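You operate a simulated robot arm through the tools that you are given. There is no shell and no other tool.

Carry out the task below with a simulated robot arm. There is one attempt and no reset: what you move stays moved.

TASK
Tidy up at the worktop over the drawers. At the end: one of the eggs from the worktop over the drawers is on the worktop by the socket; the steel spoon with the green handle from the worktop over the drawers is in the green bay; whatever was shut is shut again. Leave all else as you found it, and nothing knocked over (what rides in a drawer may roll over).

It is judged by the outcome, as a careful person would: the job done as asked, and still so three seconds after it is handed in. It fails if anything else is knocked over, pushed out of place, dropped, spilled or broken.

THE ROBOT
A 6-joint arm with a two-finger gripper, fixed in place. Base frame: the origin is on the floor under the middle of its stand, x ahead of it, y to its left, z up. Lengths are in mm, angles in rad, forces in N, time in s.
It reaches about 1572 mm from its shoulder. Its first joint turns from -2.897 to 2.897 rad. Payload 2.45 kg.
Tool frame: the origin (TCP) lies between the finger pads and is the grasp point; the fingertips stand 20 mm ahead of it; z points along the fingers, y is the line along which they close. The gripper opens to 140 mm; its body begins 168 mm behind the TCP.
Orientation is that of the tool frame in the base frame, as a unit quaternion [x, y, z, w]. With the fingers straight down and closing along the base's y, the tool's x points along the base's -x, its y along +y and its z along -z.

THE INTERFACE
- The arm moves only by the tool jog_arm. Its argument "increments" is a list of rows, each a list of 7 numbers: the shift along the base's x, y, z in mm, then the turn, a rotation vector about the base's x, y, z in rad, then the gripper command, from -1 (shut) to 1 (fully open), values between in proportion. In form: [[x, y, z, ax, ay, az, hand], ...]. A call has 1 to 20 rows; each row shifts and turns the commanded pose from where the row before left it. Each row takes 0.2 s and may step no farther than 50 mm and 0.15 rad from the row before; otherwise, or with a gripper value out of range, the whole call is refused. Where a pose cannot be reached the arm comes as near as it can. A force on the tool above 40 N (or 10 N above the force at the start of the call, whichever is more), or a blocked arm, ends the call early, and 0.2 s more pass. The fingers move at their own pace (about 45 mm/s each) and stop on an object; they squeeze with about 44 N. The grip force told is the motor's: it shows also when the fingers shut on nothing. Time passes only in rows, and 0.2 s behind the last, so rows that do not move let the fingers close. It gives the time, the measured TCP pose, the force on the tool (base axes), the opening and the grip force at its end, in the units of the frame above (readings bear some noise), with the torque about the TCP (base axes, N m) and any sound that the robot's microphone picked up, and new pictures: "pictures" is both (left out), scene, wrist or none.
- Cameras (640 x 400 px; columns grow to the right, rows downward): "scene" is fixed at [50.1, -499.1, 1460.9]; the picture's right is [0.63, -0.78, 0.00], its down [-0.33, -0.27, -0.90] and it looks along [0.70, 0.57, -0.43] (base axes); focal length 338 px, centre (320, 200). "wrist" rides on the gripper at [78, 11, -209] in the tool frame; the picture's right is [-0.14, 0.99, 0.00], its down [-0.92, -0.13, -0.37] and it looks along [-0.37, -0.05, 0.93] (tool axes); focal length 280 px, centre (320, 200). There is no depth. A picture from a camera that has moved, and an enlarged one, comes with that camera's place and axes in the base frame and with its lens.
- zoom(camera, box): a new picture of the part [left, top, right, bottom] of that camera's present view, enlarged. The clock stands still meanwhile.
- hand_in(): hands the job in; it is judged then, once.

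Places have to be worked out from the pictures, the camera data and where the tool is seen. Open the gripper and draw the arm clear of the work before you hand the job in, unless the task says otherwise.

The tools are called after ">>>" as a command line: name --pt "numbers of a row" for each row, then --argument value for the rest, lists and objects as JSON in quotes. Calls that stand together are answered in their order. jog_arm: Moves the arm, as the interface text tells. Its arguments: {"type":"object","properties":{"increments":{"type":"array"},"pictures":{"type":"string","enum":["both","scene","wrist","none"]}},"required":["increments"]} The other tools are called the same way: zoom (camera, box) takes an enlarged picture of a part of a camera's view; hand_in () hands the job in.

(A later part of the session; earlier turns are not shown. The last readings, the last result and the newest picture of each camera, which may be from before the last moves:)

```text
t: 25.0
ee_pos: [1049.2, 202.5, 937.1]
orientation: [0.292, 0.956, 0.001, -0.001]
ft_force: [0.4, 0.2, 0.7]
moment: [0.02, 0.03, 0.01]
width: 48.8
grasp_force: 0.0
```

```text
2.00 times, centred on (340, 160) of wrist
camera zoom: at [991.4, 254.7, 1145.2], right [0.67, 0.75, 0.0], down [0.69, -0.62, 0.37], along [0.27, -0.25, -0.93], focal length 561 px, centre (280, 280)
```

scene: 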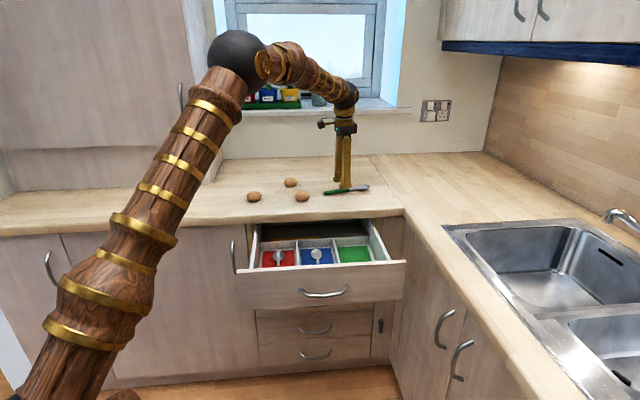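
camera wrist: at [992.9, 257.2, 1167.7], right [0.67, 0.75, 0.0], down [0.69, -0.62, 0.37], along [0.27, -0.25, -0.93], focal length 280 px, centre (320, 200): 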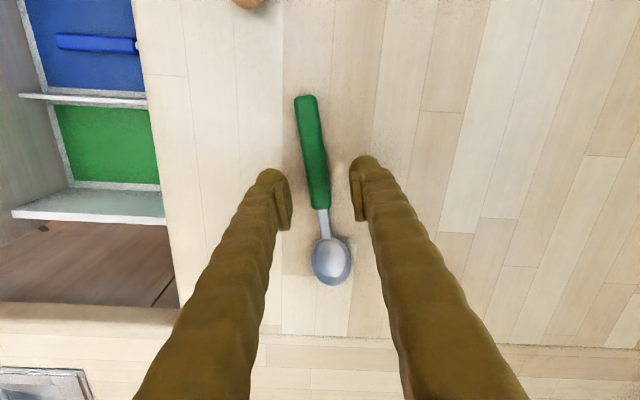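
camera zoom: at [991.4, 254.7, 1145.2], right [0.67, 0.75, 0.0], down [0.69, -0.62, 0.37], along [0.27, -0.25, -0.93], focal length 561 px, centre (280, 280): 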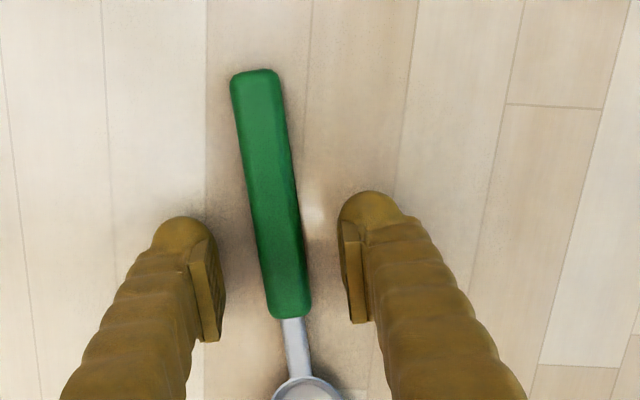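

The tips look to be a few millimetres above the worktop. I'll go down slowly until contact is nearly felt.

>>> jog_arm --pt "0 0 -2 0 0 0 -0.3" --pt "0 0 -1.5 0 0 0 -0.3" --pt "0 0 0 0 0 0 -0.3" --pictures "none"

>>> zoom --camera "scene" --box '[300, 160, 390, 216]'

```text
t: 25.8
ee_pos: [1050.0, 203.7, 932.2]
orientation: [0.292, 0.957, 0.001, 0.0]
ft_force: [-0.7, -0.4, -0.5]
moment: [-0.01, 0.0, 0.02]
width: 49.4
grasp_force: 0.1
```

```text
7.11 times, centred on (345, 188) of scene
camera zoom: at [50.1, -499.1, 1460.9], right [0.63, -0.78, 0.0], down [-0.33, -0.27, -0.9], along [0.7, 0.57, -0.43], focal length 2405 px, centre (142, 285)
```

zoom: 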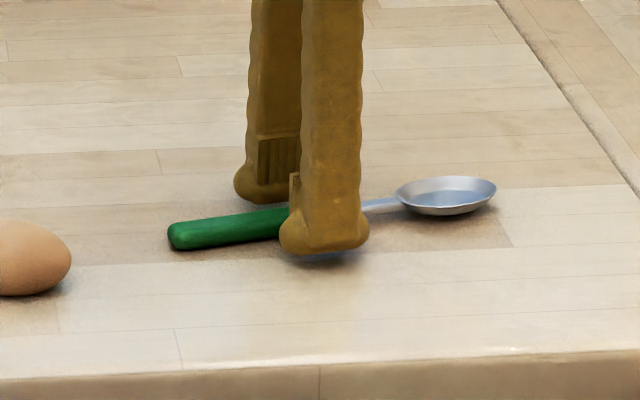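

There's still no contact, and a small shadow gap remains under the finger. I'll lower a bit more.

>>> jog_arm --pt "0 0 -1.5 0 0 0 -0.3" --pt "0 0 -1.5 0 0 0 -0.3" --pt "0 0 0 0 0 0 -0.3" --pictures "none"

>>> zoom --camera "scene" --box '[300, 160, 390, 216]'

```text
t: 26.6
ee_pos: [1048.6, 203.1, 930.1]
orientation: [0.292, 0.957, 0.0, -0.001]
ft_force: [0.3, 0.0, -0.3]
moment: [-0.01, 0.03, 0.01]
width: 49.1
grasp_force: 0.0
```

```text
7.11 times, centred on (345, 188) of scene
camera zoom: at [50.1, -499.1, 1460.9], right [0.63, -0.78, 0.0], down [-0.33, -0.27, -0.9], along [0.7, 0.57, -0.43], focal length 2405 px, centre (142, 285)
```

zoom: 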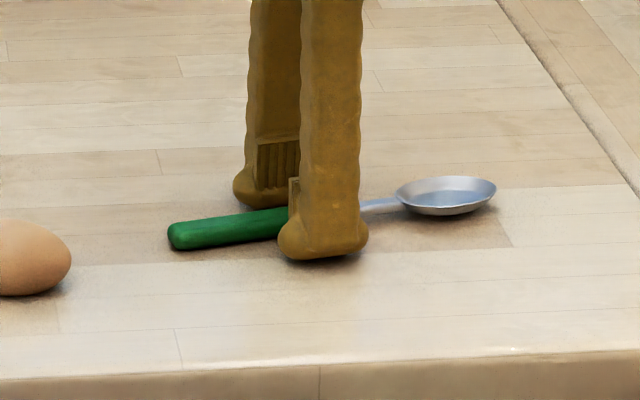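

The tips are now about 1 mm off the worktop (z≈930). I'll close on the handle.

>>> jog_arm --pt "0 0 0 0 0 0 -0.6" --pt "0 0 0 0 0 0 -0.7" --pt "0 0 0 0 0 0 -0.8" --pt "0 0 0 0 0 0 -1.0" --pt "0 0 0 0 0 0 -1.0" --pt "0 0 0 0 0 0 -1.0" --pictures "wrist"

>>> zoom --camera "scene" --box '[300, 160, 390, 216]'

```text
t: 28.0
ee_pos: [1049.3, 202.3, 930.5]
orientation: [0.291, 0.957, -0.001, -0.001]
ft_force: [-1.3, -0.5, 0.3]
moment: [0.01, -0.04, 0.01]
width: 18.0
grasp_force: 43.4
camera wrist: at [991.5, 254.9, 1139.0], right [0.67, 0.75, 0.0], down [0.69, -0.62, 0.37], along [0.27, -0.25, -0.93], focal length 280 px, centre (320, 200)
```

wrist: 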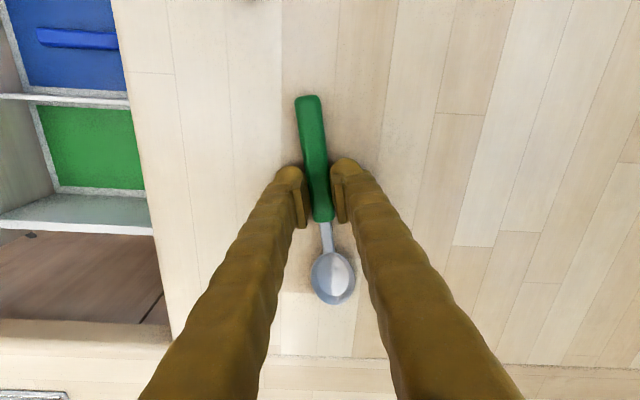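

```text
7.11 times, centred on (345, 188) of scene
camera zoom: at [50.1, -499.1, 1460.9], right [0.63, -0.78, 0.0], down [-0.33, -0.27, -0.9], along [0.7, 0.57, -0.43], focal length 2405 px, centre (142, 285)
```

zoom: 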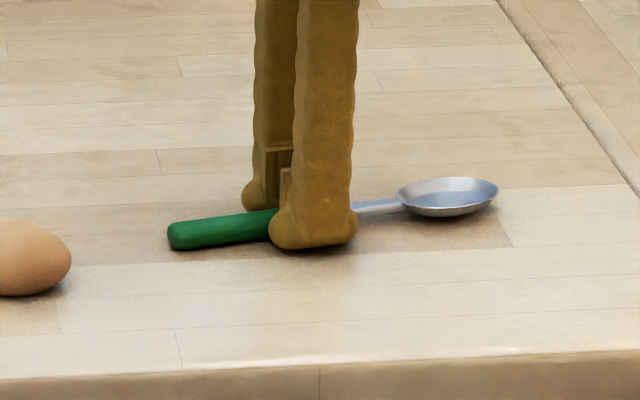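

It's gripped at 18 mm with 43 N. I'll lift slowly and check that the spoon comes up level.

>>> jog_arm --pt "0 0 5 0 0 0 -1.0" --pt "0 0 15 0 0 0 -1.0" --pt "0 0 30 0 0 0 -1.0" --pt "0 0 40 0 0 0 -1.0" --pt "0 0 40 0 0 0 -1.0" --pt "0 0 0 0 0 0 -1.0" --pictures "both"

>>> zoom --camera "scene" --box '[290, 120, 410, 200]'

```text
t: 29.4
ee_pos: [1049.2, 202.8, 1060.3]
orientation: [0.291, 0.957, 0.0, -0.001]
ft_force: [-0.1, 0.3, -0.1]
moment: [-0.01, 0.01, 0.01]
width: 18.0
grasp_force: 43.1
camera wrist: at [992.0, 255.2, 1269.2], right [0.67, 0.75, 0.0], down [0.69, -0.62, 0.37], along [0.27, -0.25, -0.93], focal length 280 px, centre (320, 200)
```

scene: 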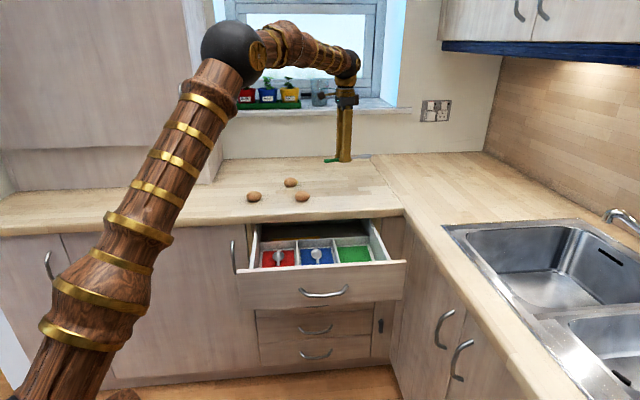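
wrist: 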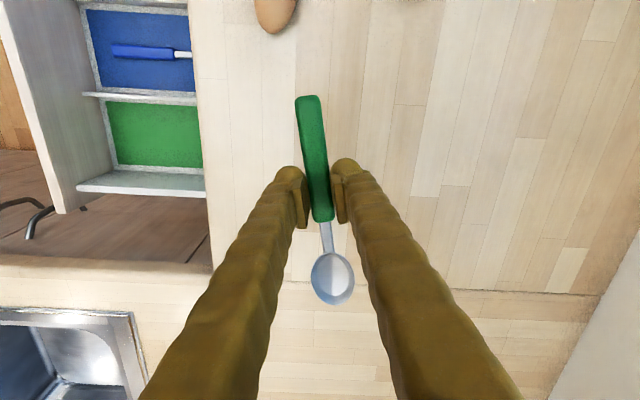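

```text
5.00 times, centred on (350, 160) of scene
camera zoom: at [50.1, -499.1, 1460.9], right [0.63, -0.78, 0.0], down [-0.33, -0.27, -0.9], along [0.7, 0.57, -0.43], focal length 1691 px, centre (170, 400)
```

zoom: 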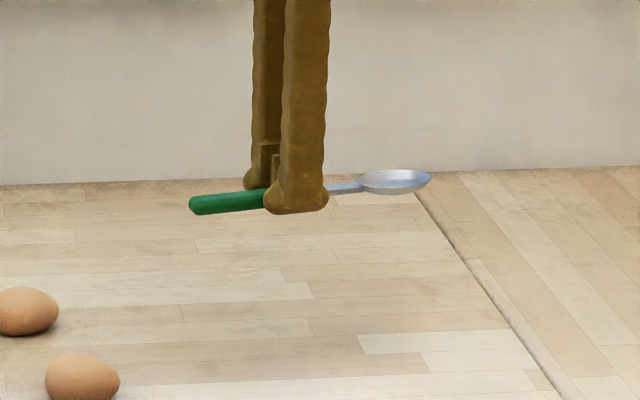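

The spoon is firmly held and level. I'll carry it over the green bay (grip point s≈615, q≈585) while turning it about 79°, so it lies lengthwise with its handle to the front like its neighbours.

>>> jog_arm --pt "-20.1 -22.4 0 0 0 0.1376 -1.0" --pt "-20.1 -22.4 0 0 0 0.1376 -1.0" --pt "-20.1 -22.4 0 0 0 0.1376 -1.0" --pt "-20.1 -22.4 0 0 0 0.1376 -1.0" --pt "-20.1 -22.4 0 0 0 0.1376 -1.0" --pt "-20.1 -22.4 0 0 0 0.1376 -1.0" --pt "-20.1 -22.4 0 0 0 0.1376 -1.0" --pt "-20.1 -22.4 0 0 0 0.1376 -1.0" --pt "-20.1 -22.4 0 0 0 0.1376 -1.0" --pt "-20.1 -22.4 0 0 0 0.1376 -1.0" --pt "0 0 0 0 0 0 -1.0" --pictures "both"

>>> zoom --camera "wrist" --box '[160, 40, 480, 240]'

>>> zoom --camera "scene" --box '[280, 150, 420, 290]'

```text
t: 31.8
ee_pos: [847.2, -21.6, 1060.2]
orientation: [-0.382, 0.924, 0.0, -0.001]
ft_force: [0.6, 0.1, -0.5]
moment: [0.0, -0.03, 0.03]
width: 18.3
grasp_force: 43.6
camera wrist: at [786.2, -69.1, 1269.6], right [-0.6, 0.8, 0.0], down [0.74, 0.56, 0.37], along [0.29, 0.22, -0.93], focal length 280 px, centre (320, 200)
```

scene: 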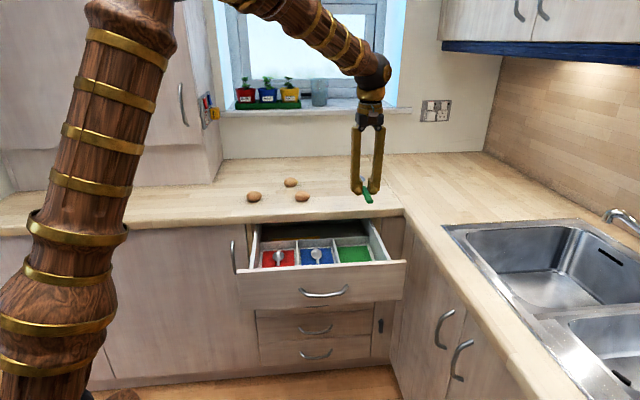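
wrist: 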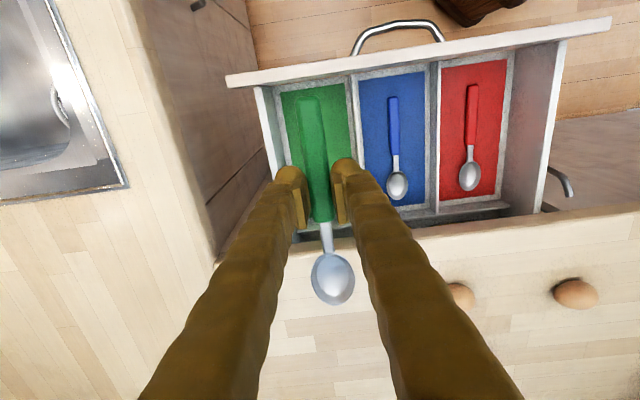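

```text
2.00 times, centred on (320, 140) of wrist
camera zoom: at [786.2, -69.1, 1269.6], right [-0.6, 0.8, 0.0], down [0.74, 0.56, 0.37], along [0.29, 0.22, -0.93], focal length 561 px, centre (320, 320)
```

zoom: 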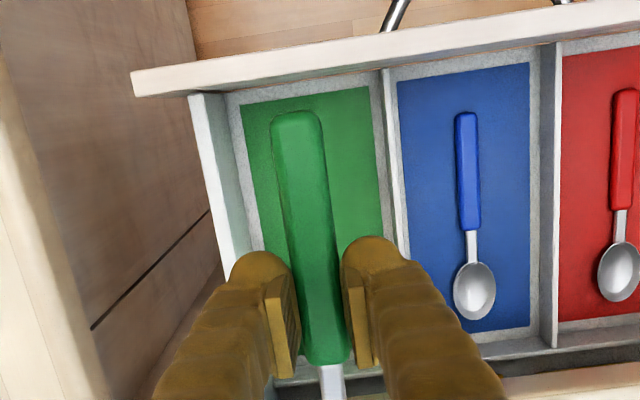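

```text
2.86 times, centred on (350, 220) of scene
camera zoom: at [50.1, -499.1, 1460.9], right [0.63, -0.78, 0.0], down [-0.33, -0.27, -0.9], along [0.7, 0.57, -0.43], focal length 966 px, centre (234, 143)
```

zoom: 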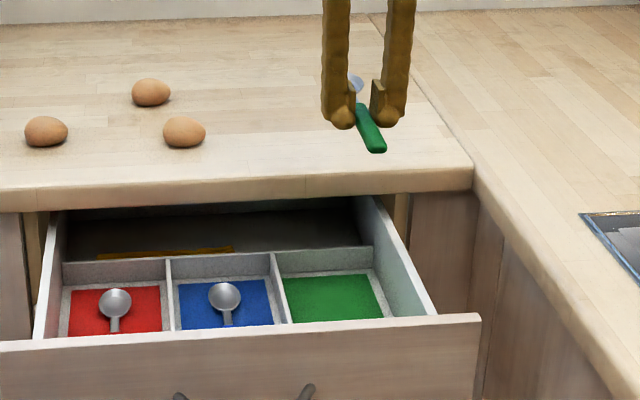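

The spoon spans q≈512–712 directly over the green pad (q 505–747, s 562–672), and its tip clears the worktop edge (q≈727) by about 15 mm. I'll lower it toward the bay.

>>> jog_arm --pt "1 -1 -30 0 0 0 -1.0" --pt "0 0 -40 0 0 0 -1.0" --pt "0 0 -40 0 0 0 -1.0" --pt "0 0 -40 0 0 0 -1.0" --pt "0 0 -30 0 0 0 -1.0" --pt "0 0 0 0 0 0 -1.0" --pictures "both"

>>> zoom --camera "scene" --box '[280, 150, 420, 290]'

```text
t: 33.2
ee_pos: [850.2, -23.6, 880.3]
orientation: [-0.381, 0.924, -0.001, -0.001]
ft_force: [0.1, -0.8, -0.4]
moment: [0.0, -0.01, 0.05]
width: 18.4
grasp_force: 43.5
camera wrist: at [787.9, -71.0, 1089.0], right [-0.6, 0.8, 0.0], down [0.74, 0.56, 0.37], along [0.29, 0.22, -0.93], focal length 280 px, centre (320, 200)
```

scene: 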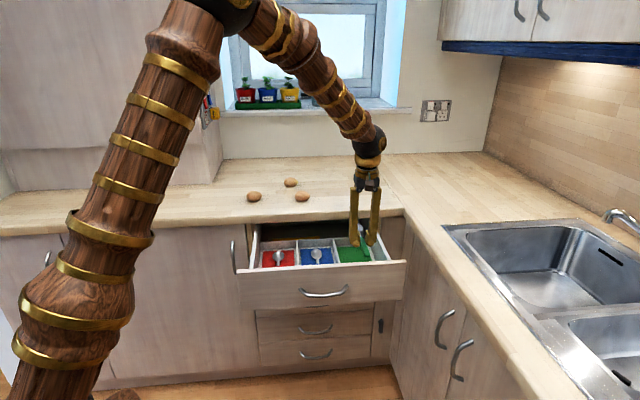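
wrist: 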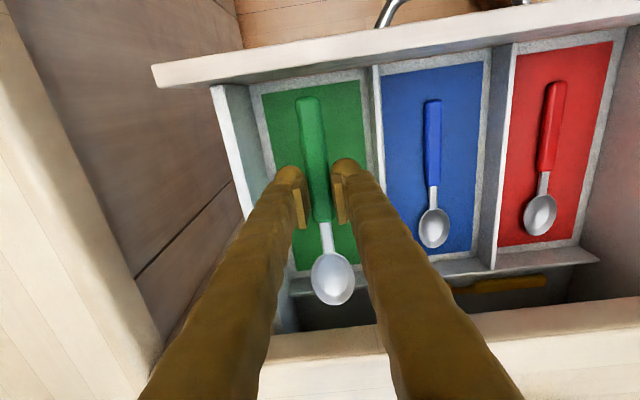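

```text
2.86 times, centred on (350, 220) of scene
camera zoom: at [50.1, -499.1, 1460.9], right [0.63, -0.78, 0.0], down [-0.33, -0.27, -0.9], along [0.7, 0.57, -0.43], focal length 966 px, centre (234, 143)
```

zoom: 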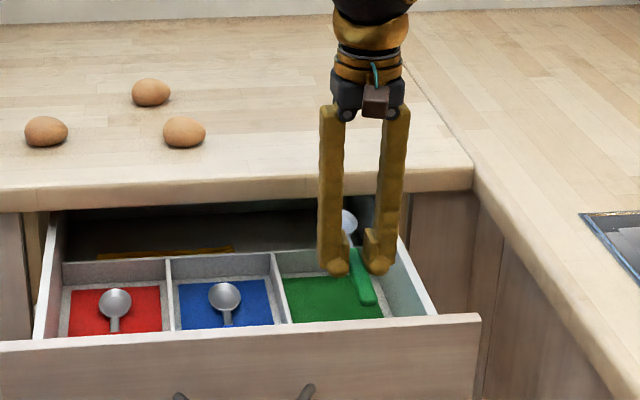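

It's well aligned and already below worktop level without contact. I'll continue down to just above the bay floor.

>>> jog_arm --pt "0 0 -30 0 0 0 -1.0" --pt "0 0 -30 0 0 0 -1.0" --pt "0 0 -20 0 0 0 -1.0" --pt "0 0 -10 0 0 0 -1.0" --pt "0 0 0 0 0 0 -1.0" --pictures "both"

>>> zoom --camera "scene" --box '[310, 210, 410, 280]'

```text
t: 34.4
ee_pos: [848.9, -21.3, 788.9]
orientation: [-0.382, 0.924, 0.0, 0.0]
ft_force: [-0.2, 0.2, 0.0]
moment: [0.02, 0.02, 0.0]
width: 18.1
grasp_force: 44.3
camera wrist: at [787.1, -69.5, 998.8], right [-0.6, 0.8, 0.0], down [0.74, 0.56, 0.37], along [0.29, 0.22, -0.93], focal length 280 px, centre (320, 200)
```

scene: 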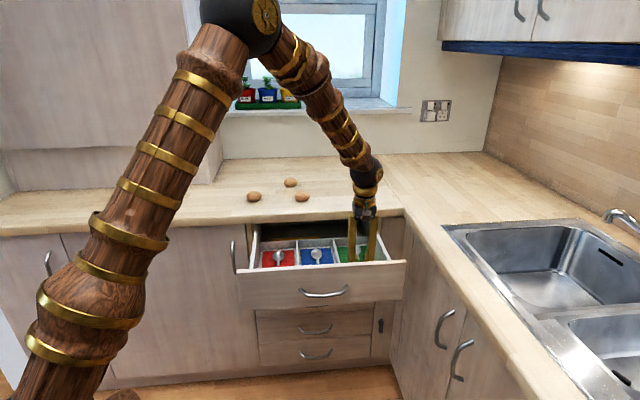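
wrist: 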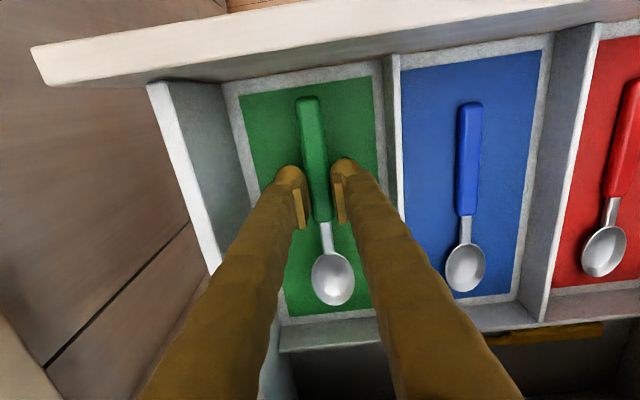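

```text
5.71 times, centred on (360, 245) of scene
camera zoom: at [50.1, -499.1, 1460.9], right [0.63, -0.78, 0.0], down [-0.33, -0.27, -0.9], along [0.7, 0.57, -0.43], focal length 1933 px, centre (91, -57)
```

zoom: 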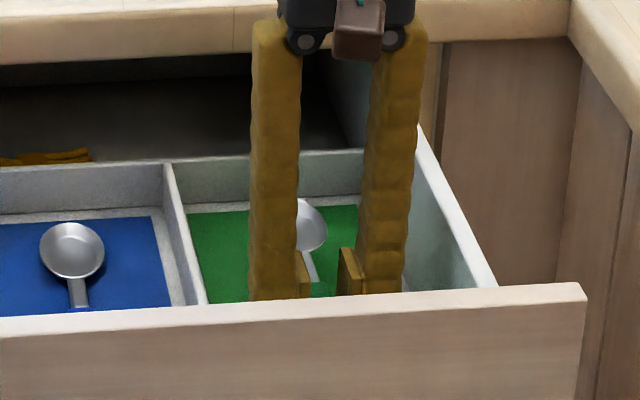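

The spoon lies within the green bay, still some 10–15 mm above its floor. I'll lower in small steps, watching for contact force.

>>> jog_arm --pt "0 0 -4 0 0 0 -1.0" --pt "0 0 -3 0 0 0 -1.0" --pt "0 0 -2 0 0 0 -1.0" --pt "0 0 0 0 0 0 -1.0" --pictures "none"

>>> zoom --camera "wrist" --box '[220, 60, 460, 330]'

```text
t: 35.4
ee_pos: [849.2, -22.0, 781.8]
orientation: [-0.382, 0.924, 0.0, -0.001]
ft_force: [-0.2, 0.5, -1.3]
moment: [0.04, 0.0, 0.01]
width: 18.2
grasp_force: 43.6
```

```text
1.48 times, centred on (340, 195) of wrist
camera zoom: at [786.9, -69.8, 990.0], right [-0.6, 0.8, 0.0], down [0.74, 0.56, 0.37], along [0.29, 0.22, -0.93], focal length 415 px, centre (290, 207)
```

zoom: 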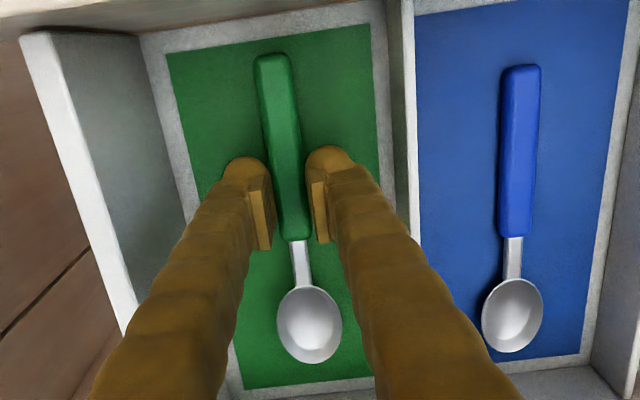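

There's no contact yet (force ≈ −1 N is noise). I'll go a few millimetres further.

>>> jog_arm --pt "0 0 -1.5 0 0 0 -1.0" --pt "0 0 -1.5 0 0 0 -1.0" --pt "0 0 0 0 0 0 -1.0" --pictures "none"

>>> zoom --camera "wrist" --box '[220, 60, 460, 330]'

```text
t: 36.2
ee_pos: [848.6, -22.6, 778.0]
orientation: [-0.382, 0.924, -0.001, -0.001]
ft_force: [-0.1, 0.5, -0.1]
moment: [-0.01, 0.02, 0.03]
width: 18.3
grasp_force: 43.5
```

```text
1.48 times, centred on (340, 195) of wrist
camera zoom: at [787.3, -69.9, 987.1], right [-0.6, 0.8, 0.0], down [0.74, 0.56, 0.37], along [0.29, 0.22, -0.93], focal length 415 px, centre (290, 207)
```

zoom: 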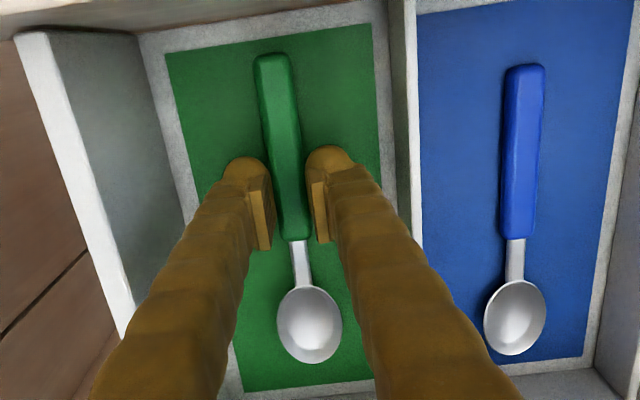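

Still nothing felt. I'll keep lowering in 1.5 mm steps with force checks.

>>> jog_arm --pt "0 0 -1.5 0 0 0 -1.0" --pt "0 0 -1.5 0 0 0 -1.0" --pt "0 0 0 0 0 0 -1.0" --pictures "none"

```text
t: 37.0
ee_pos: [849.4, -21.6, 776.0]
orientation: [-0.382, 0.924, -0.001, 0.0]
ft_force: [0.3, 0.6, -0.4]
moment: [-0.03, 0.0, -0.04]
width: 18.2
grasp_force: 43.4
```

Still free at z≈775, so I'll continue downward.

>>> jog_arm --pt "0 0 -1.5 0 0 0 -1.0" --pt "0 0 -1.5 0 0 0 -1.0" --pt "0 0 0 0 0 0 -1.0" --pictures "wrist"

>>> zoom --camera "scene" --box '[310, 210, 410, 280]'

```text
t: 37.8
ee_pos: [849.7, -22.4, 773.8]
orientation: [-0.382, 0.924, 0.0, -0.001]
ft_force: [1.5, -0.2, -1.0]
moment: [0.0, -0.02, -0.02]
width: 18.3
grasp_force: 43.5
camera wrist: at [787.2, -70.5, 981.2], right [-0.6, 0.8, 0.0], down [0.74, 0.56, 0.37], along [0.29, 0.22, -0.93], focal length 280 px, centre (320, 200)
```

wrist: 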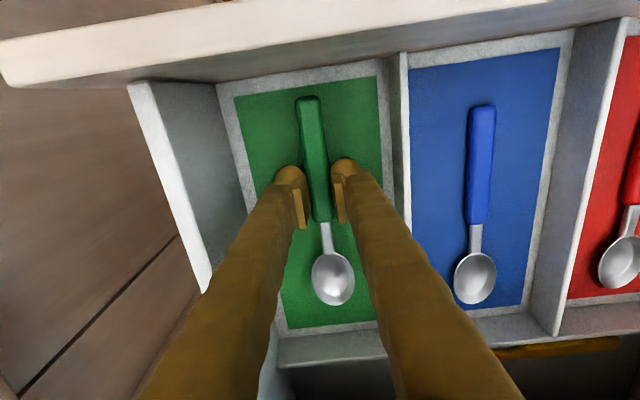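

```text
5.71 times, centred on (360, 245) of scene
camera zoom: at [50.1, -499.1, 1460.9], right [0.63, -0.78, 0.0], down [-0.33, -0.27, -0.9], along [0.7, 0.57, -0.43], focal length 1933 px, centre (91, -57)
```

zoom: 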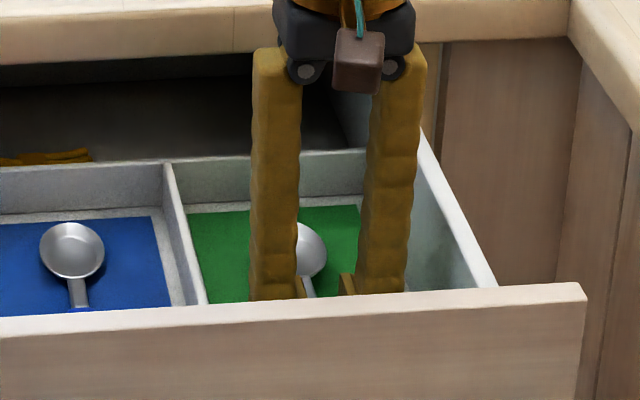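

Comparing bowls in the scene view, the green spoon still looks roughly 6–7 mm above its floor. I'll continue lowering carefully.

>>> jog_arm --pt "0 0 -1.5 0 0 0 -1.0" --pt "0 0 -1.5 0 0 0 -1.0" --pt "0 0 0 0 0 0 -1.0" --pictures "none"

>>> zoom --camera "scene" --box '[310, 210, 410, 280]'

```text
t: 38.6
ee_pos: [849.6, -22.0, 769.8]
orientation: [-0.382, 0.924, 0.0, 0.0]
ft_force: [0.8, -0.3, -0.7]
moment: [0.0, 0.02, -0.01]
width: 18.1
grasp_force: 43.3
```

```text
5.71 times, centred on (360, 245) of scene
camera zoom: at [50.1, -499.1, 1460.9], right [0.63, -0.78, 0.0], down [-0.33, -0.27, -0.9], along [0.7, 0.57, -0.43], focal length 1933 px, centre (91, -57)
```

zoom: 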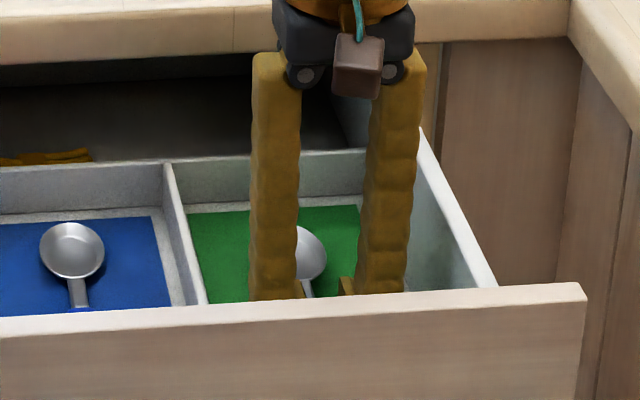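

It's still free at z≈770.5. I'll take two more small steps, watching the vertical force.

>>> jog_arm --pt "0 0 -1.5 0 0 0 -1.0" --pt "0 0 -1 0 0 0 -1.0" --pt "0 0 0 0 0 0 -1.0" --pictures "none"

>>> zoom --camera "scene" --box '[310, 210, 410, 280]'

>>> zoom --camera "wrist" --box '[220, 60, 460, 330]'

```text
t: 39.4
ee_pos: [849.2, -21.6, 767.2]
orientation: [-0.382, 0.924, 0.0, 0.0]
ft_force: [-0.7, 0.9, -0.8]
moment: [-0.05, -0.01, 0.0]
width: 18.3
grasp_force: 43.6
```

```text
5.71 times, centred on (360, 245) of scene
camera zoom: at [50.1, -499.1, 1460.9], right [0.63, -0.78, 0.0], down [-0.33, -0.27, -0.9], along [0.7, 0.57, -0.43], focal length 1933 px, centre (91, -57)
```

zoom: 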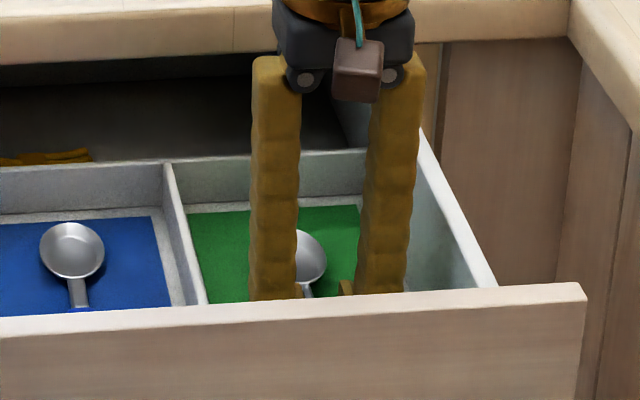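

```text
1.48 times, centred on (340, 195) of wrist
camera zoom: at [787.1, -70.4, 976.0], right [-0.6, 0.8, 0.0], down [0.74, 0.56, 0.37], along [0.29, 0.22, -0.93], focal length 415 px, centre (290, 207)
```

zoom: 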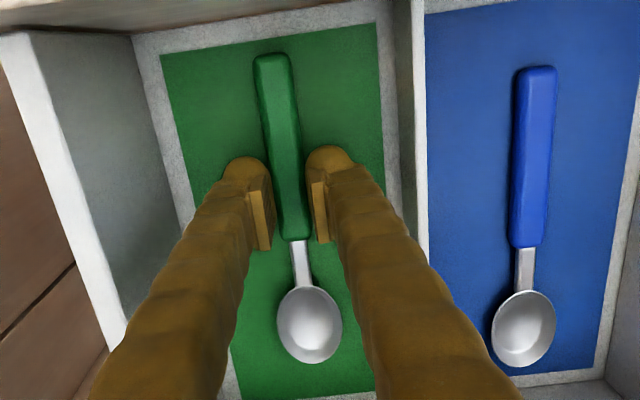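

Both spoons look almost the same size in the picture now, so the floor is close. I'll take finer steps.

>>> jog_arm --pt "0 0 -1 0 0 0 -1.0" --pt "0 0 -1 0 0 0 -1.0" --pt "0 0 0 0 0 0 -1.0" --pictures "none"

```text
t: 40.2
ee_pos: [849.9, -22.0, 764.5]
orientation: [-0.382, 0.924, -0.001, -0.002]
ft_force: [0.3, 0.0, 0.1]
moment: [-0.03, -0.02, 0.02]
width: 18.2
grasp_force: 44.0
```

There's still no contact force at z≈765.5, so I'll keep going.

>>> jog_arm --pt "0 0 -1 0 0 0 -1.0" --pt "0 0 -1 0 0 0 -1.0" --pt "0 0 0 0 0 0 -1.0" --pictures "none"

>>> zoom --camera "wrist" --box '[220, 60, 460, 330]'

>>> zoom --camera "scene" --box '[310, 210, 410, 280]'

```text
t: 41.0
ee_pos: [848.9, -21.3, 763.9]
orientation: [-0.382, 0.924, -0.001, 0.0]
ft_force: [0.2, 0.0, 1.8]
moment: [0.12, -0.11, 0.04]
width: 18.0
grasp_force: 43.4
```

```text
1.48 times, centred on (340, 195) of wrist
camera zoom: at [787.2, -70.3, 972.0], right [-0.6, 0.8, 0.0], down [0.74, 0.56, 0.37], along [0.29, 0.22, -0.93], focal length 415 px, centre (290, 207)
```

zoom: 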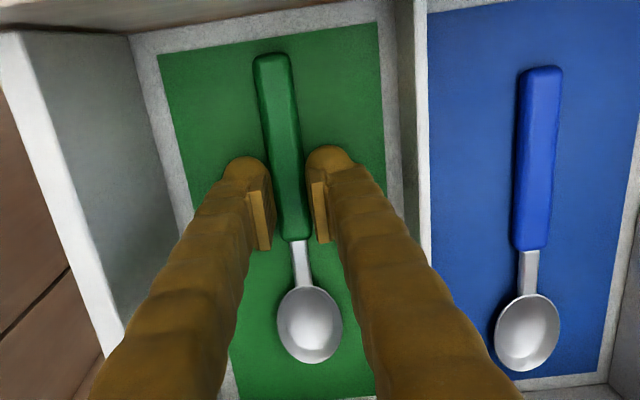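

```text
5.71 times, centred on (360, 245) of scene
camera zoom: at [50.1, -499.1, 1460.9], right [0.63, -0.78, 0.0], down [-0.33, -0.27, -0.9], along [0.7, 0.57, -0.43], focal length 1933 px, centre (91, -57)
```

zoom: 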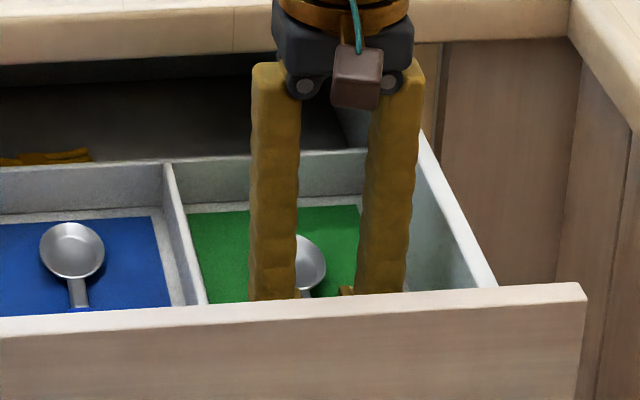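

A small moment (0.12, −0.11) and +1.8 N show the bowl is just touching the bay floor. I'll settle 1 mm more, then open gently.

>>> jog_arm --pt "0 0 -1 0 0 0 -1.0" --pt "0 0 0 0 0 0 -1.0" --pt "0 0 0 0 0 0 -0.7" --pt "0 0 0 0 0 0 -0.6" --pt "0 0 0 0 0 0 -0.5" --pt "0 0 0 0 0 0 -0.45" --pt "0 0 0 0 0 0 -0.45" --pictures "wrist"

```text
t: 42.6
ee_pos: [849.4, -22.2, 763.6]
orientation: [-0.382, 0.924, -0.001, 0.0]
ft_force: [4.7, -3.2, 24.8]
moment: [-0.01, 0.0, -0.05]
width: 32.8
grasp_force: 0.1
camera wrist: at [787.2, -70.2, 971.3], right [-0.6, 0.8, 0.0], down [0.74, 0.56, 0.37], along [0.29, 0.22, -0.93], focal length 280 px, centre (320, 200)
```

wrist: 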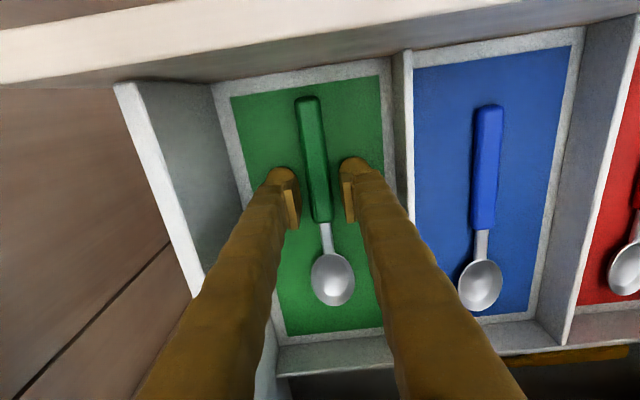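

The spoon is released. The tips are now resting lightly on the drawer floor (25 N), so I'll rise straight up.

>>> jog_arm --pt "0 0 4 0 0 0 -0.45" --pt "0 0 10 0 0 0 -0.45" --pt "0 0 30 0 0 0 -0.45" --pt "0 0 45 0 0 0 -0.45" --pt "0 0 45 0 0 0 -0.45" --pt "0 0 45 0 0 0 -0.45" --pt "0 0 45 0 0 0 -0.45" --pt "0 0 45 0 0 0 -0.45" --pt "0 0 20 0 0 0 -0.3" --pt "0 0 0 0 0 0 -0.3" --pictures "both"

>>> zoom --camera "scene" --box '[240, 160, 420, 310]'

```text
t: 44.8
ee_pos: [847.8, -22.3, 1051.8]
orientation: [-0.382, 0.924, 0.0, -0.001]
ft_force: [-0.4, -0.2, 0.5]
moment: [0.02, 0.0, -0.02]
width: 49.1
grasp_force: 0.1
camera wrist: at [786.8, -71.5, 1260.1], right [-0.6, 0.8, 0.0], down [0.74, 0.56, 0.37], along [0.29, 0.22, -0.93], focal length 280 px, centre (320, 200)
```

scene: 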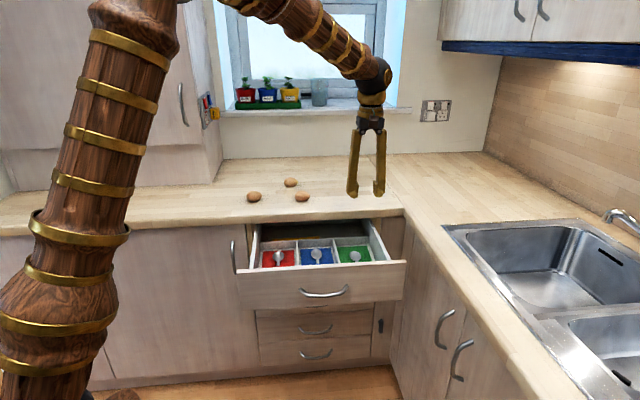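
wrist: 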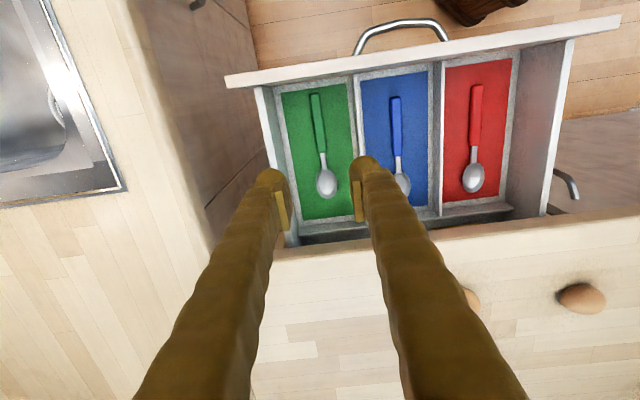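

```text
2.67 times, centred on (330, 235) of scene
camera zoom: at [50.1, -499.1, 1460.9], right [0.63, -0.78, 0.0], down [-0.33, -0.27, -0.9], along [0.7, 0.57, -0.43], focal length 902 px, centre (293, 107)
```

zoom: 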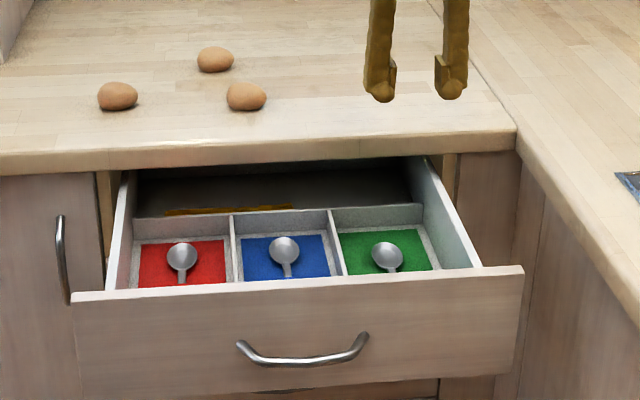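

The spoon rests neatly in the green bay, matching its neighbours. Next I'll close the drawer: turn the hand back and retrace the earlier path toward the handle.

>>> jog_arm --pt "-9.96 7.15 9.15 0 0 -0.1428 -0.4" --pt "-9.96 7.15 9.15 0 0 -0.1428 -0.4" --pt "-9.96 7.15 9.15 0 0 -0.1428 -0.4" --pt "-9.96 7.15 9.15 0 0 -0.1428 -0.4" --pt "-9.96 7.15 9.15 0 0 -0.1428 -0.4" --pt "-9.96 7.15 9.15 0 0 -0.1428 -0.4" --pt "-9.96 7.15 9.15 0 0 -0.1428 -0.4" --pt "-9.96 7.15 9.15 0 0 -0.1428 -0.4" --pt "-9.96 7.15 9.15 0 0 -0.1428 -0.4" --pt "-9.96 7.15 9.15 0 0 -0.1428 -0.4" --pt "-9.96 7.15 9.15 0 0 -0.1428 -0.4" --pt "0 0 0 0 0 0 -0.4" --pictures "wrist"

>>> zoom --camera "wrist" --box '[240, 0, 440, 270]'

>>> zoom --camera "wrist" --box '[440, 0, 640, 270]'

```text
t: 47.4
ee_pos: [738.6, 56.7, 1153.3]
orientation: [0.384, 0.923, 0.0, -0.001]
ft_force: [-0.4, -0.2, -0.4]
moment: [0.0, 0.02, -0.01]
width: 42.0
grasp_force: 0.1
camera wrist: at [692.3, 119.1, 1361.2], right [0.8, 0.6, 0.0], down [0.56, -0.74, 0.37], along [0.22, -0.29, -0.93], focal length 280 px, centre (320, 200)
```

wrist: 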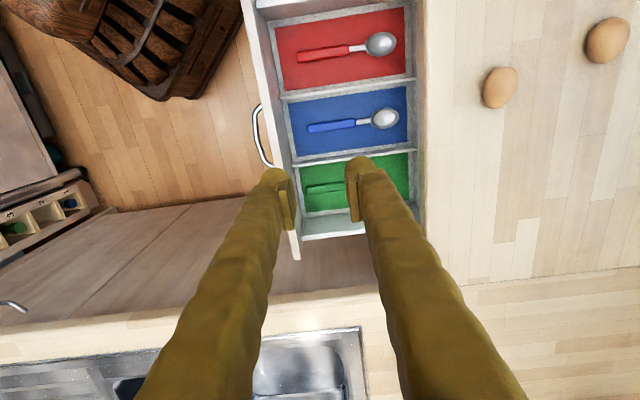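

```text
1.48 times, centred on (340, 135) of wrist
camera zoom: at [692.3, 119.1, 1361.2], right [0.8, 0.6, 0.0], down [0.56, -0.74, 0.37], along [0.22, -0.29, -0.93], focal length 415 px, centre (290, 296)
```

zoom: 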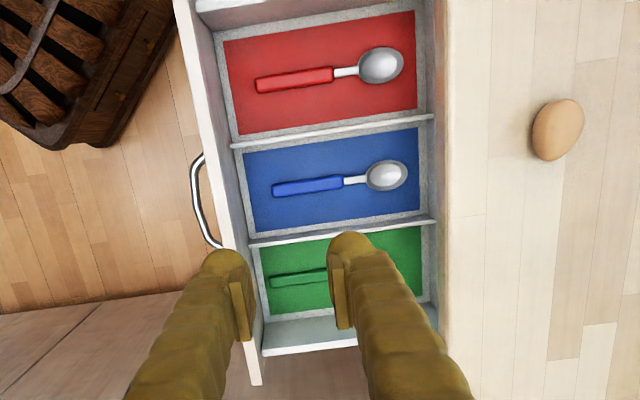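

```text
1.48 times, centred on (540, 135) of wrist
camera zoom: at [692.3, 119.1, 1361.2], right [0.8, 0.6, 0.0], down [0.56, -0.74, 0.37], along [0.22, -0.29, -0.93], focal length 415 px, centre (-6, 296)
```

zoom: 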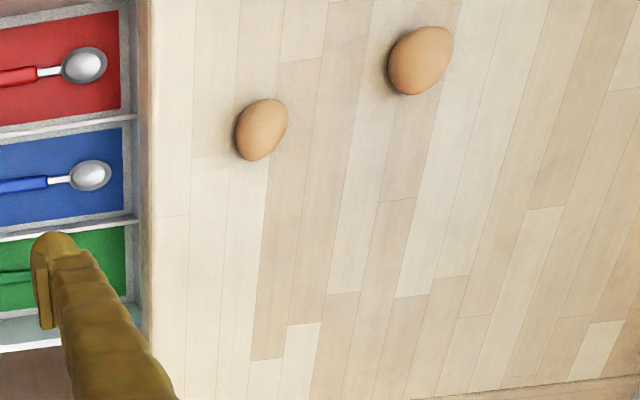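

The drawer hasn't shifted. Now I'll retrace: tilt the hand to horizontal while backing off, then descend in front of the handle.

>>> jog_arm --pt "-11.6 -11.6 0 0.101 -0.101 0 -0.4" --pt "-11.6 -11.6 0 0.101 -0.101 0 -0.4" --pt "-11.6 -11.6 0 0.101 -0.101 0 -0.4" --pt "-11.6 -11.6 0 0.101 -0.101 0 -0.4" --pt "-11.6 -11.6 0 0.101 -0.101 0 -0.4" --pt "-11.6 -11.6 0 0.101 -0.101 0 -0.4" --pt "-11.6 -11.6 0 0.101 -0.101 0 -0.4" --pt "-11.6 -11.6 0 0.101 -0.101 0 -0.4" --pt "-11.6 -11.6 0 0.101 -0.101 0 -0.4" --pt "-11.6 -11.6 0 0.101 -0.101 0 -0.4" --pt "-11.6 -11.6 0 0.101 -0.101 0 -0.4" --pt "0 0 0 0 0 0 -0.4" --pictures "both"

```text
t: 50.0
ee_pos: [611.3, -71.8, 1151.8]
orientation: [0.27, 0.652, 0.655, 0.27]
ft_force: [-0.1, -0.9, -0.2]
moment: [-0.01, 0.02, 0.02]
width: 42.1
grasp_force: 0.0
camera wrist: at [409.0, -164.7, 1161.9], right [0.1, -0.1, 0.99], down [0.39, -0.91, -0.13], along [0.92, 0.4, -0.05], focal length 280 px, centre (320, 200)
```

scene: 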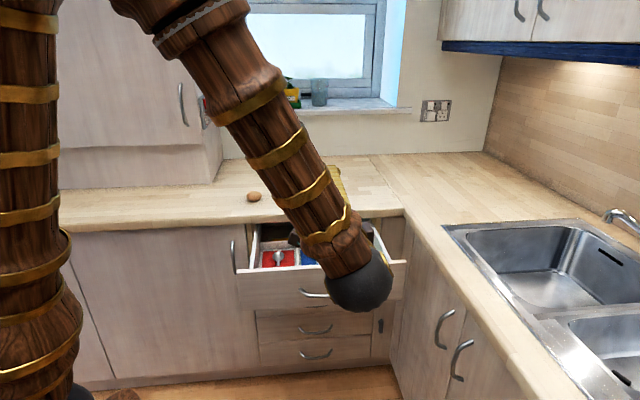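
wrist: 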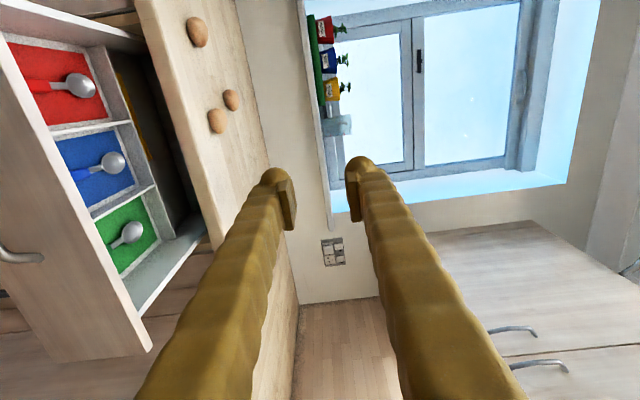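

I'm positioned in front of and above the drawer, with the tips about 35 mm clear of the handle line. I'll descend to handle height.

>>> jog_arm --pt "-5 -5 -40 0 0 0 -0.4" --pt "0 0 -40 0 0 0 -0.4" --pt "0 0 -40 0 0 0 -0.4" --pt "0 0 -40 0 0 0 -0.4" --pt "0 0 -40 0 0 0 -0.4" --pt "0 0 -40 0 0 0 -0.4" --pt "0 0 -40 0 0 0 -0.4" --pt "0 0 -40 0 0 0 -0.4" --pt "0 0 -40 0 0 0 -0.4" --pt "0 0 -1 0 0 0 -0.4" --pictures "both"

```text
t: 52.2
ee_pos: [605.8, -76.1, 791.9]
orientation: [0.27, 0.653, 0.654, 0.27]
ft_force: [0.7, -0.2, -0.3]
moment: [0.01, 0.02, 0.03]
width: 41.8
grasp_force: 0.0
camera wrist: at [403.8, -168.6, 801.4], right [0.1, -0.1, 0.99], down [0.39, -0.91, -0.13], along [0.91, 0.4, -0.05], focal length 280 px, centre (320, 200)
```

scene: 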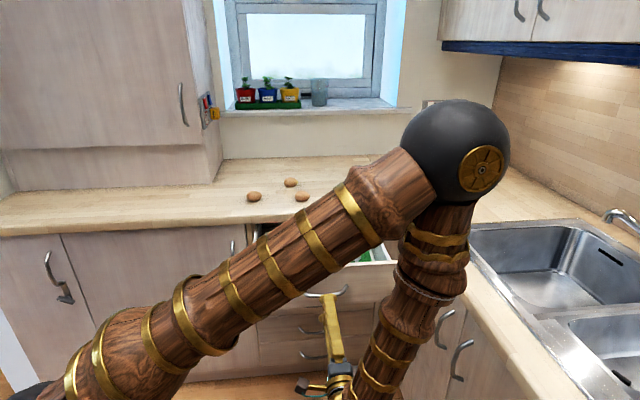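
wrist: 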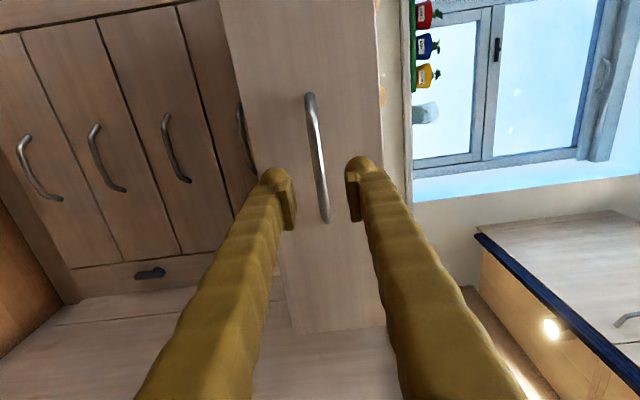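

The bar is between the fingers again. I'll move forward to the earlier grip point (646.5, −29.6) and close on it.

>>> jog_arm --pt "12 14 0 0 0 0 -0.4" --pt "12 14 -0.5 0 0 0 -0.4" --pt "10 11 0 0 0 0 -0.4" --pt "6.5 7.5 0 0 0 0 -0.4" --pt "0 0 0 0 0 0 -0.7" --pt "0 0 0 0 0 0 -0.85" --pt "0 0 0 0 0 0 -1.0" --pt "0 0 0 0 0 0 -1.0" --pt "0 0 0 0 0 0 -1.0" --pictures "wrist"

```text
t: 54.2
ee_pos: [647.8, -29.9, 791.7]
orientation: [0.27, 0.653, 0.654, 0.269]
ft_force: [2.9, -1.0, 18.7]
moment: [-0.06, -0.03, 0.1]
width: 7.3
grasp_force: 35.4
camera wrist: at [444.8, -122.6, 800.8], right [0.1, -0.1, 0.99], down [0.39, -0.91, -0.13], along [0.92, 0.4, -0.05], focal length 280 px, centre (320, 200)
```

wrist: 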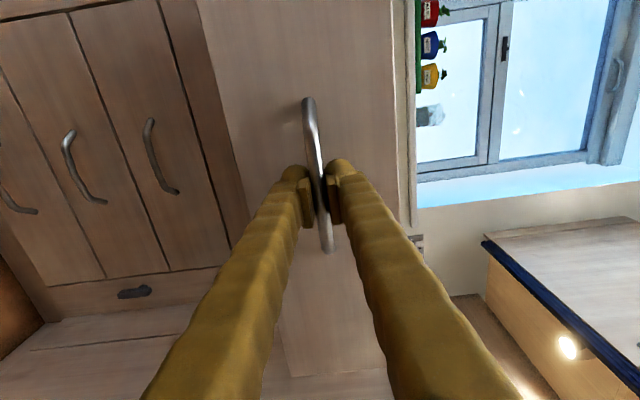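

The handle is gripped again with some vertical load. I'll ease up slightly and push the drawer in smoothly.

>>> jog_arm --pt "0 0 0.8 0 0 0 -1.0" --pt "5 5 0 0 0 0 -1.0" --pt "8 8 0 0 0 0 -1.0" --pt "8 8 0 0 0 0 -1.0" --pt "8 8 0 0 0 0 -1.0" --pt "8 8 0 0 0 0 -1.0" --pt "8 8 0 0 0 0 -1.0" --pt "5 5 0 0 0 0 -1.0" --pt "0 0 0 0 0 0 -1.0" --pictures "none"

```text
t: 56.2
ee_pos: [697.2, 21.9, 791.4]
orientation: [0.271, 0.653, 0.654, 0.269]
ft_force: [-7.8, 9.3, -26.4]
moment: [-0.05, -0.09, 0.27]
width: 7.4
grasp_force: 35.4
```

The drawer moved in about 72 mm. Lateral (−12 N along the front) and vertical (−26 N) loads have built up, so I'll correct those slightly and continue.

>>> jog_arm --pt "-0.5 0.5 -0.8 0 0 0 -1.0" --pt "5 5 0 0 0 0 -1.0" --pt "8 8 0 0 0 0 -1.0" --pt "8 8 0 0 0 0 -1.0" --pt "8 8 0 0 0 0 -1.0" --pt "8 8 0 0 0 0 -1.0" --pt "5 5 0 0 0 0 -1.0" --pt "0 0 0 0 0 0 -1.0" --pictures "none"

```text
t: 58.0
ee_pos: [739.2, 62.4, 791.0]
orientation: [0.271, 0.652, 0.654, 0.27]
ft_force: [-2.1, 2.5, -0.1]
moment: [-0.03, -0.07, -0.3]
width: 7.2
grasp_force: 35.6
```

Forces are low now, with about 147 mm remaining. I'll keep pushing in.

>>> jog_arm --pt "5 5 0 0 0 0 -1.0" --pt "8 8 0 0 0 0 -1.0" --pt "8 8 0 0 0 0 -1.0" --pt "8 8 0 0 0 0 -1.0" --pt "8 8 0 0 0 0 -1.0" --pt "8 8 0 0 0 0 -1.0" --pt "5 5 0 0 0 0 -1.0" --pt "0 0 0 0 0 0 -1.0" --pictures "none"

```text
t: 59.8
ee_pos: [789.1, 112.5, 791.9]
orientation: [0.271, 0.653, 0.653, 0.27]
ft_force: [22.5, -19.9, -4.9]
moment: [-0.06, -0.06, -0.06]
width: 7.4
grasp_force: 35.4
```

A sideways load of about 30 N has built up, so I'll shift about 1 mm along the front to relieve it before the last stretch.

>>> jog_arm --pt "0.7 -0.7 0 0 0 0 -1.0" --pt "5 5 0 0 0 0 -1.0" --pt "8 8 0 0 0 0 -1.0" --pt "8 8 0 0 0 0 -1.0" --pt "6 6 0 0 0 0 -1.0" --pt "4 4 0 0 0 0 -1.0" --pt "0 0 0 0 0 0 -1.0" --pictures "both"

```text
t: 61.4
ee_pos: [819.8, 143.4, 791.7]
orientation: [0.27, 0.653, 0.654, 0.27]
ft_force: [-10.7, 12.9, 2.3]
moment: [-0.1, -0.08, 0.32]
width: 7.5
grasp_force: 35.6
camera wrist: at [617.8, 50.5, 801.1], right [0.1, -0.1, 0.99], down [0.39, -0.91, -0.13], along [0.91, 0.4, -0.05], focal length 280 px, centre (320, 200)
```

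scene: 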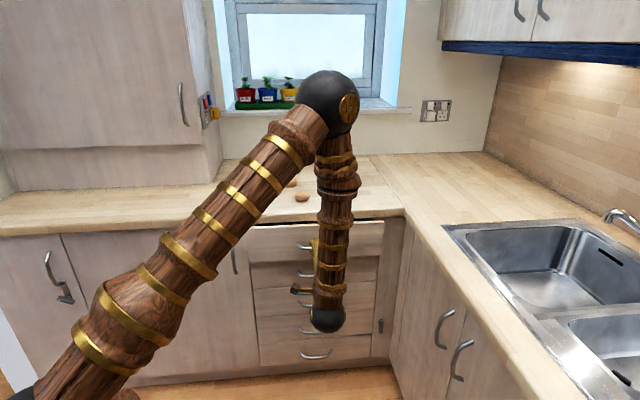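
wrist: 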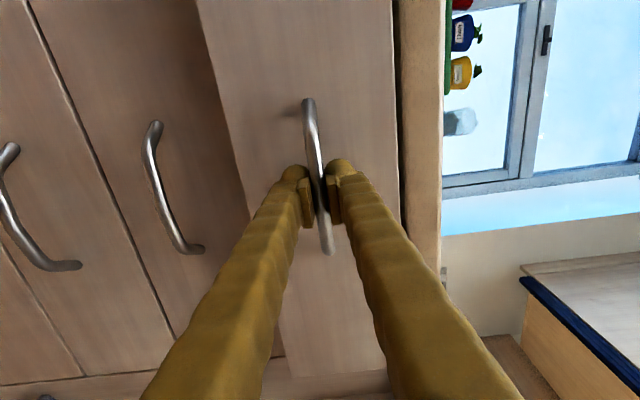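

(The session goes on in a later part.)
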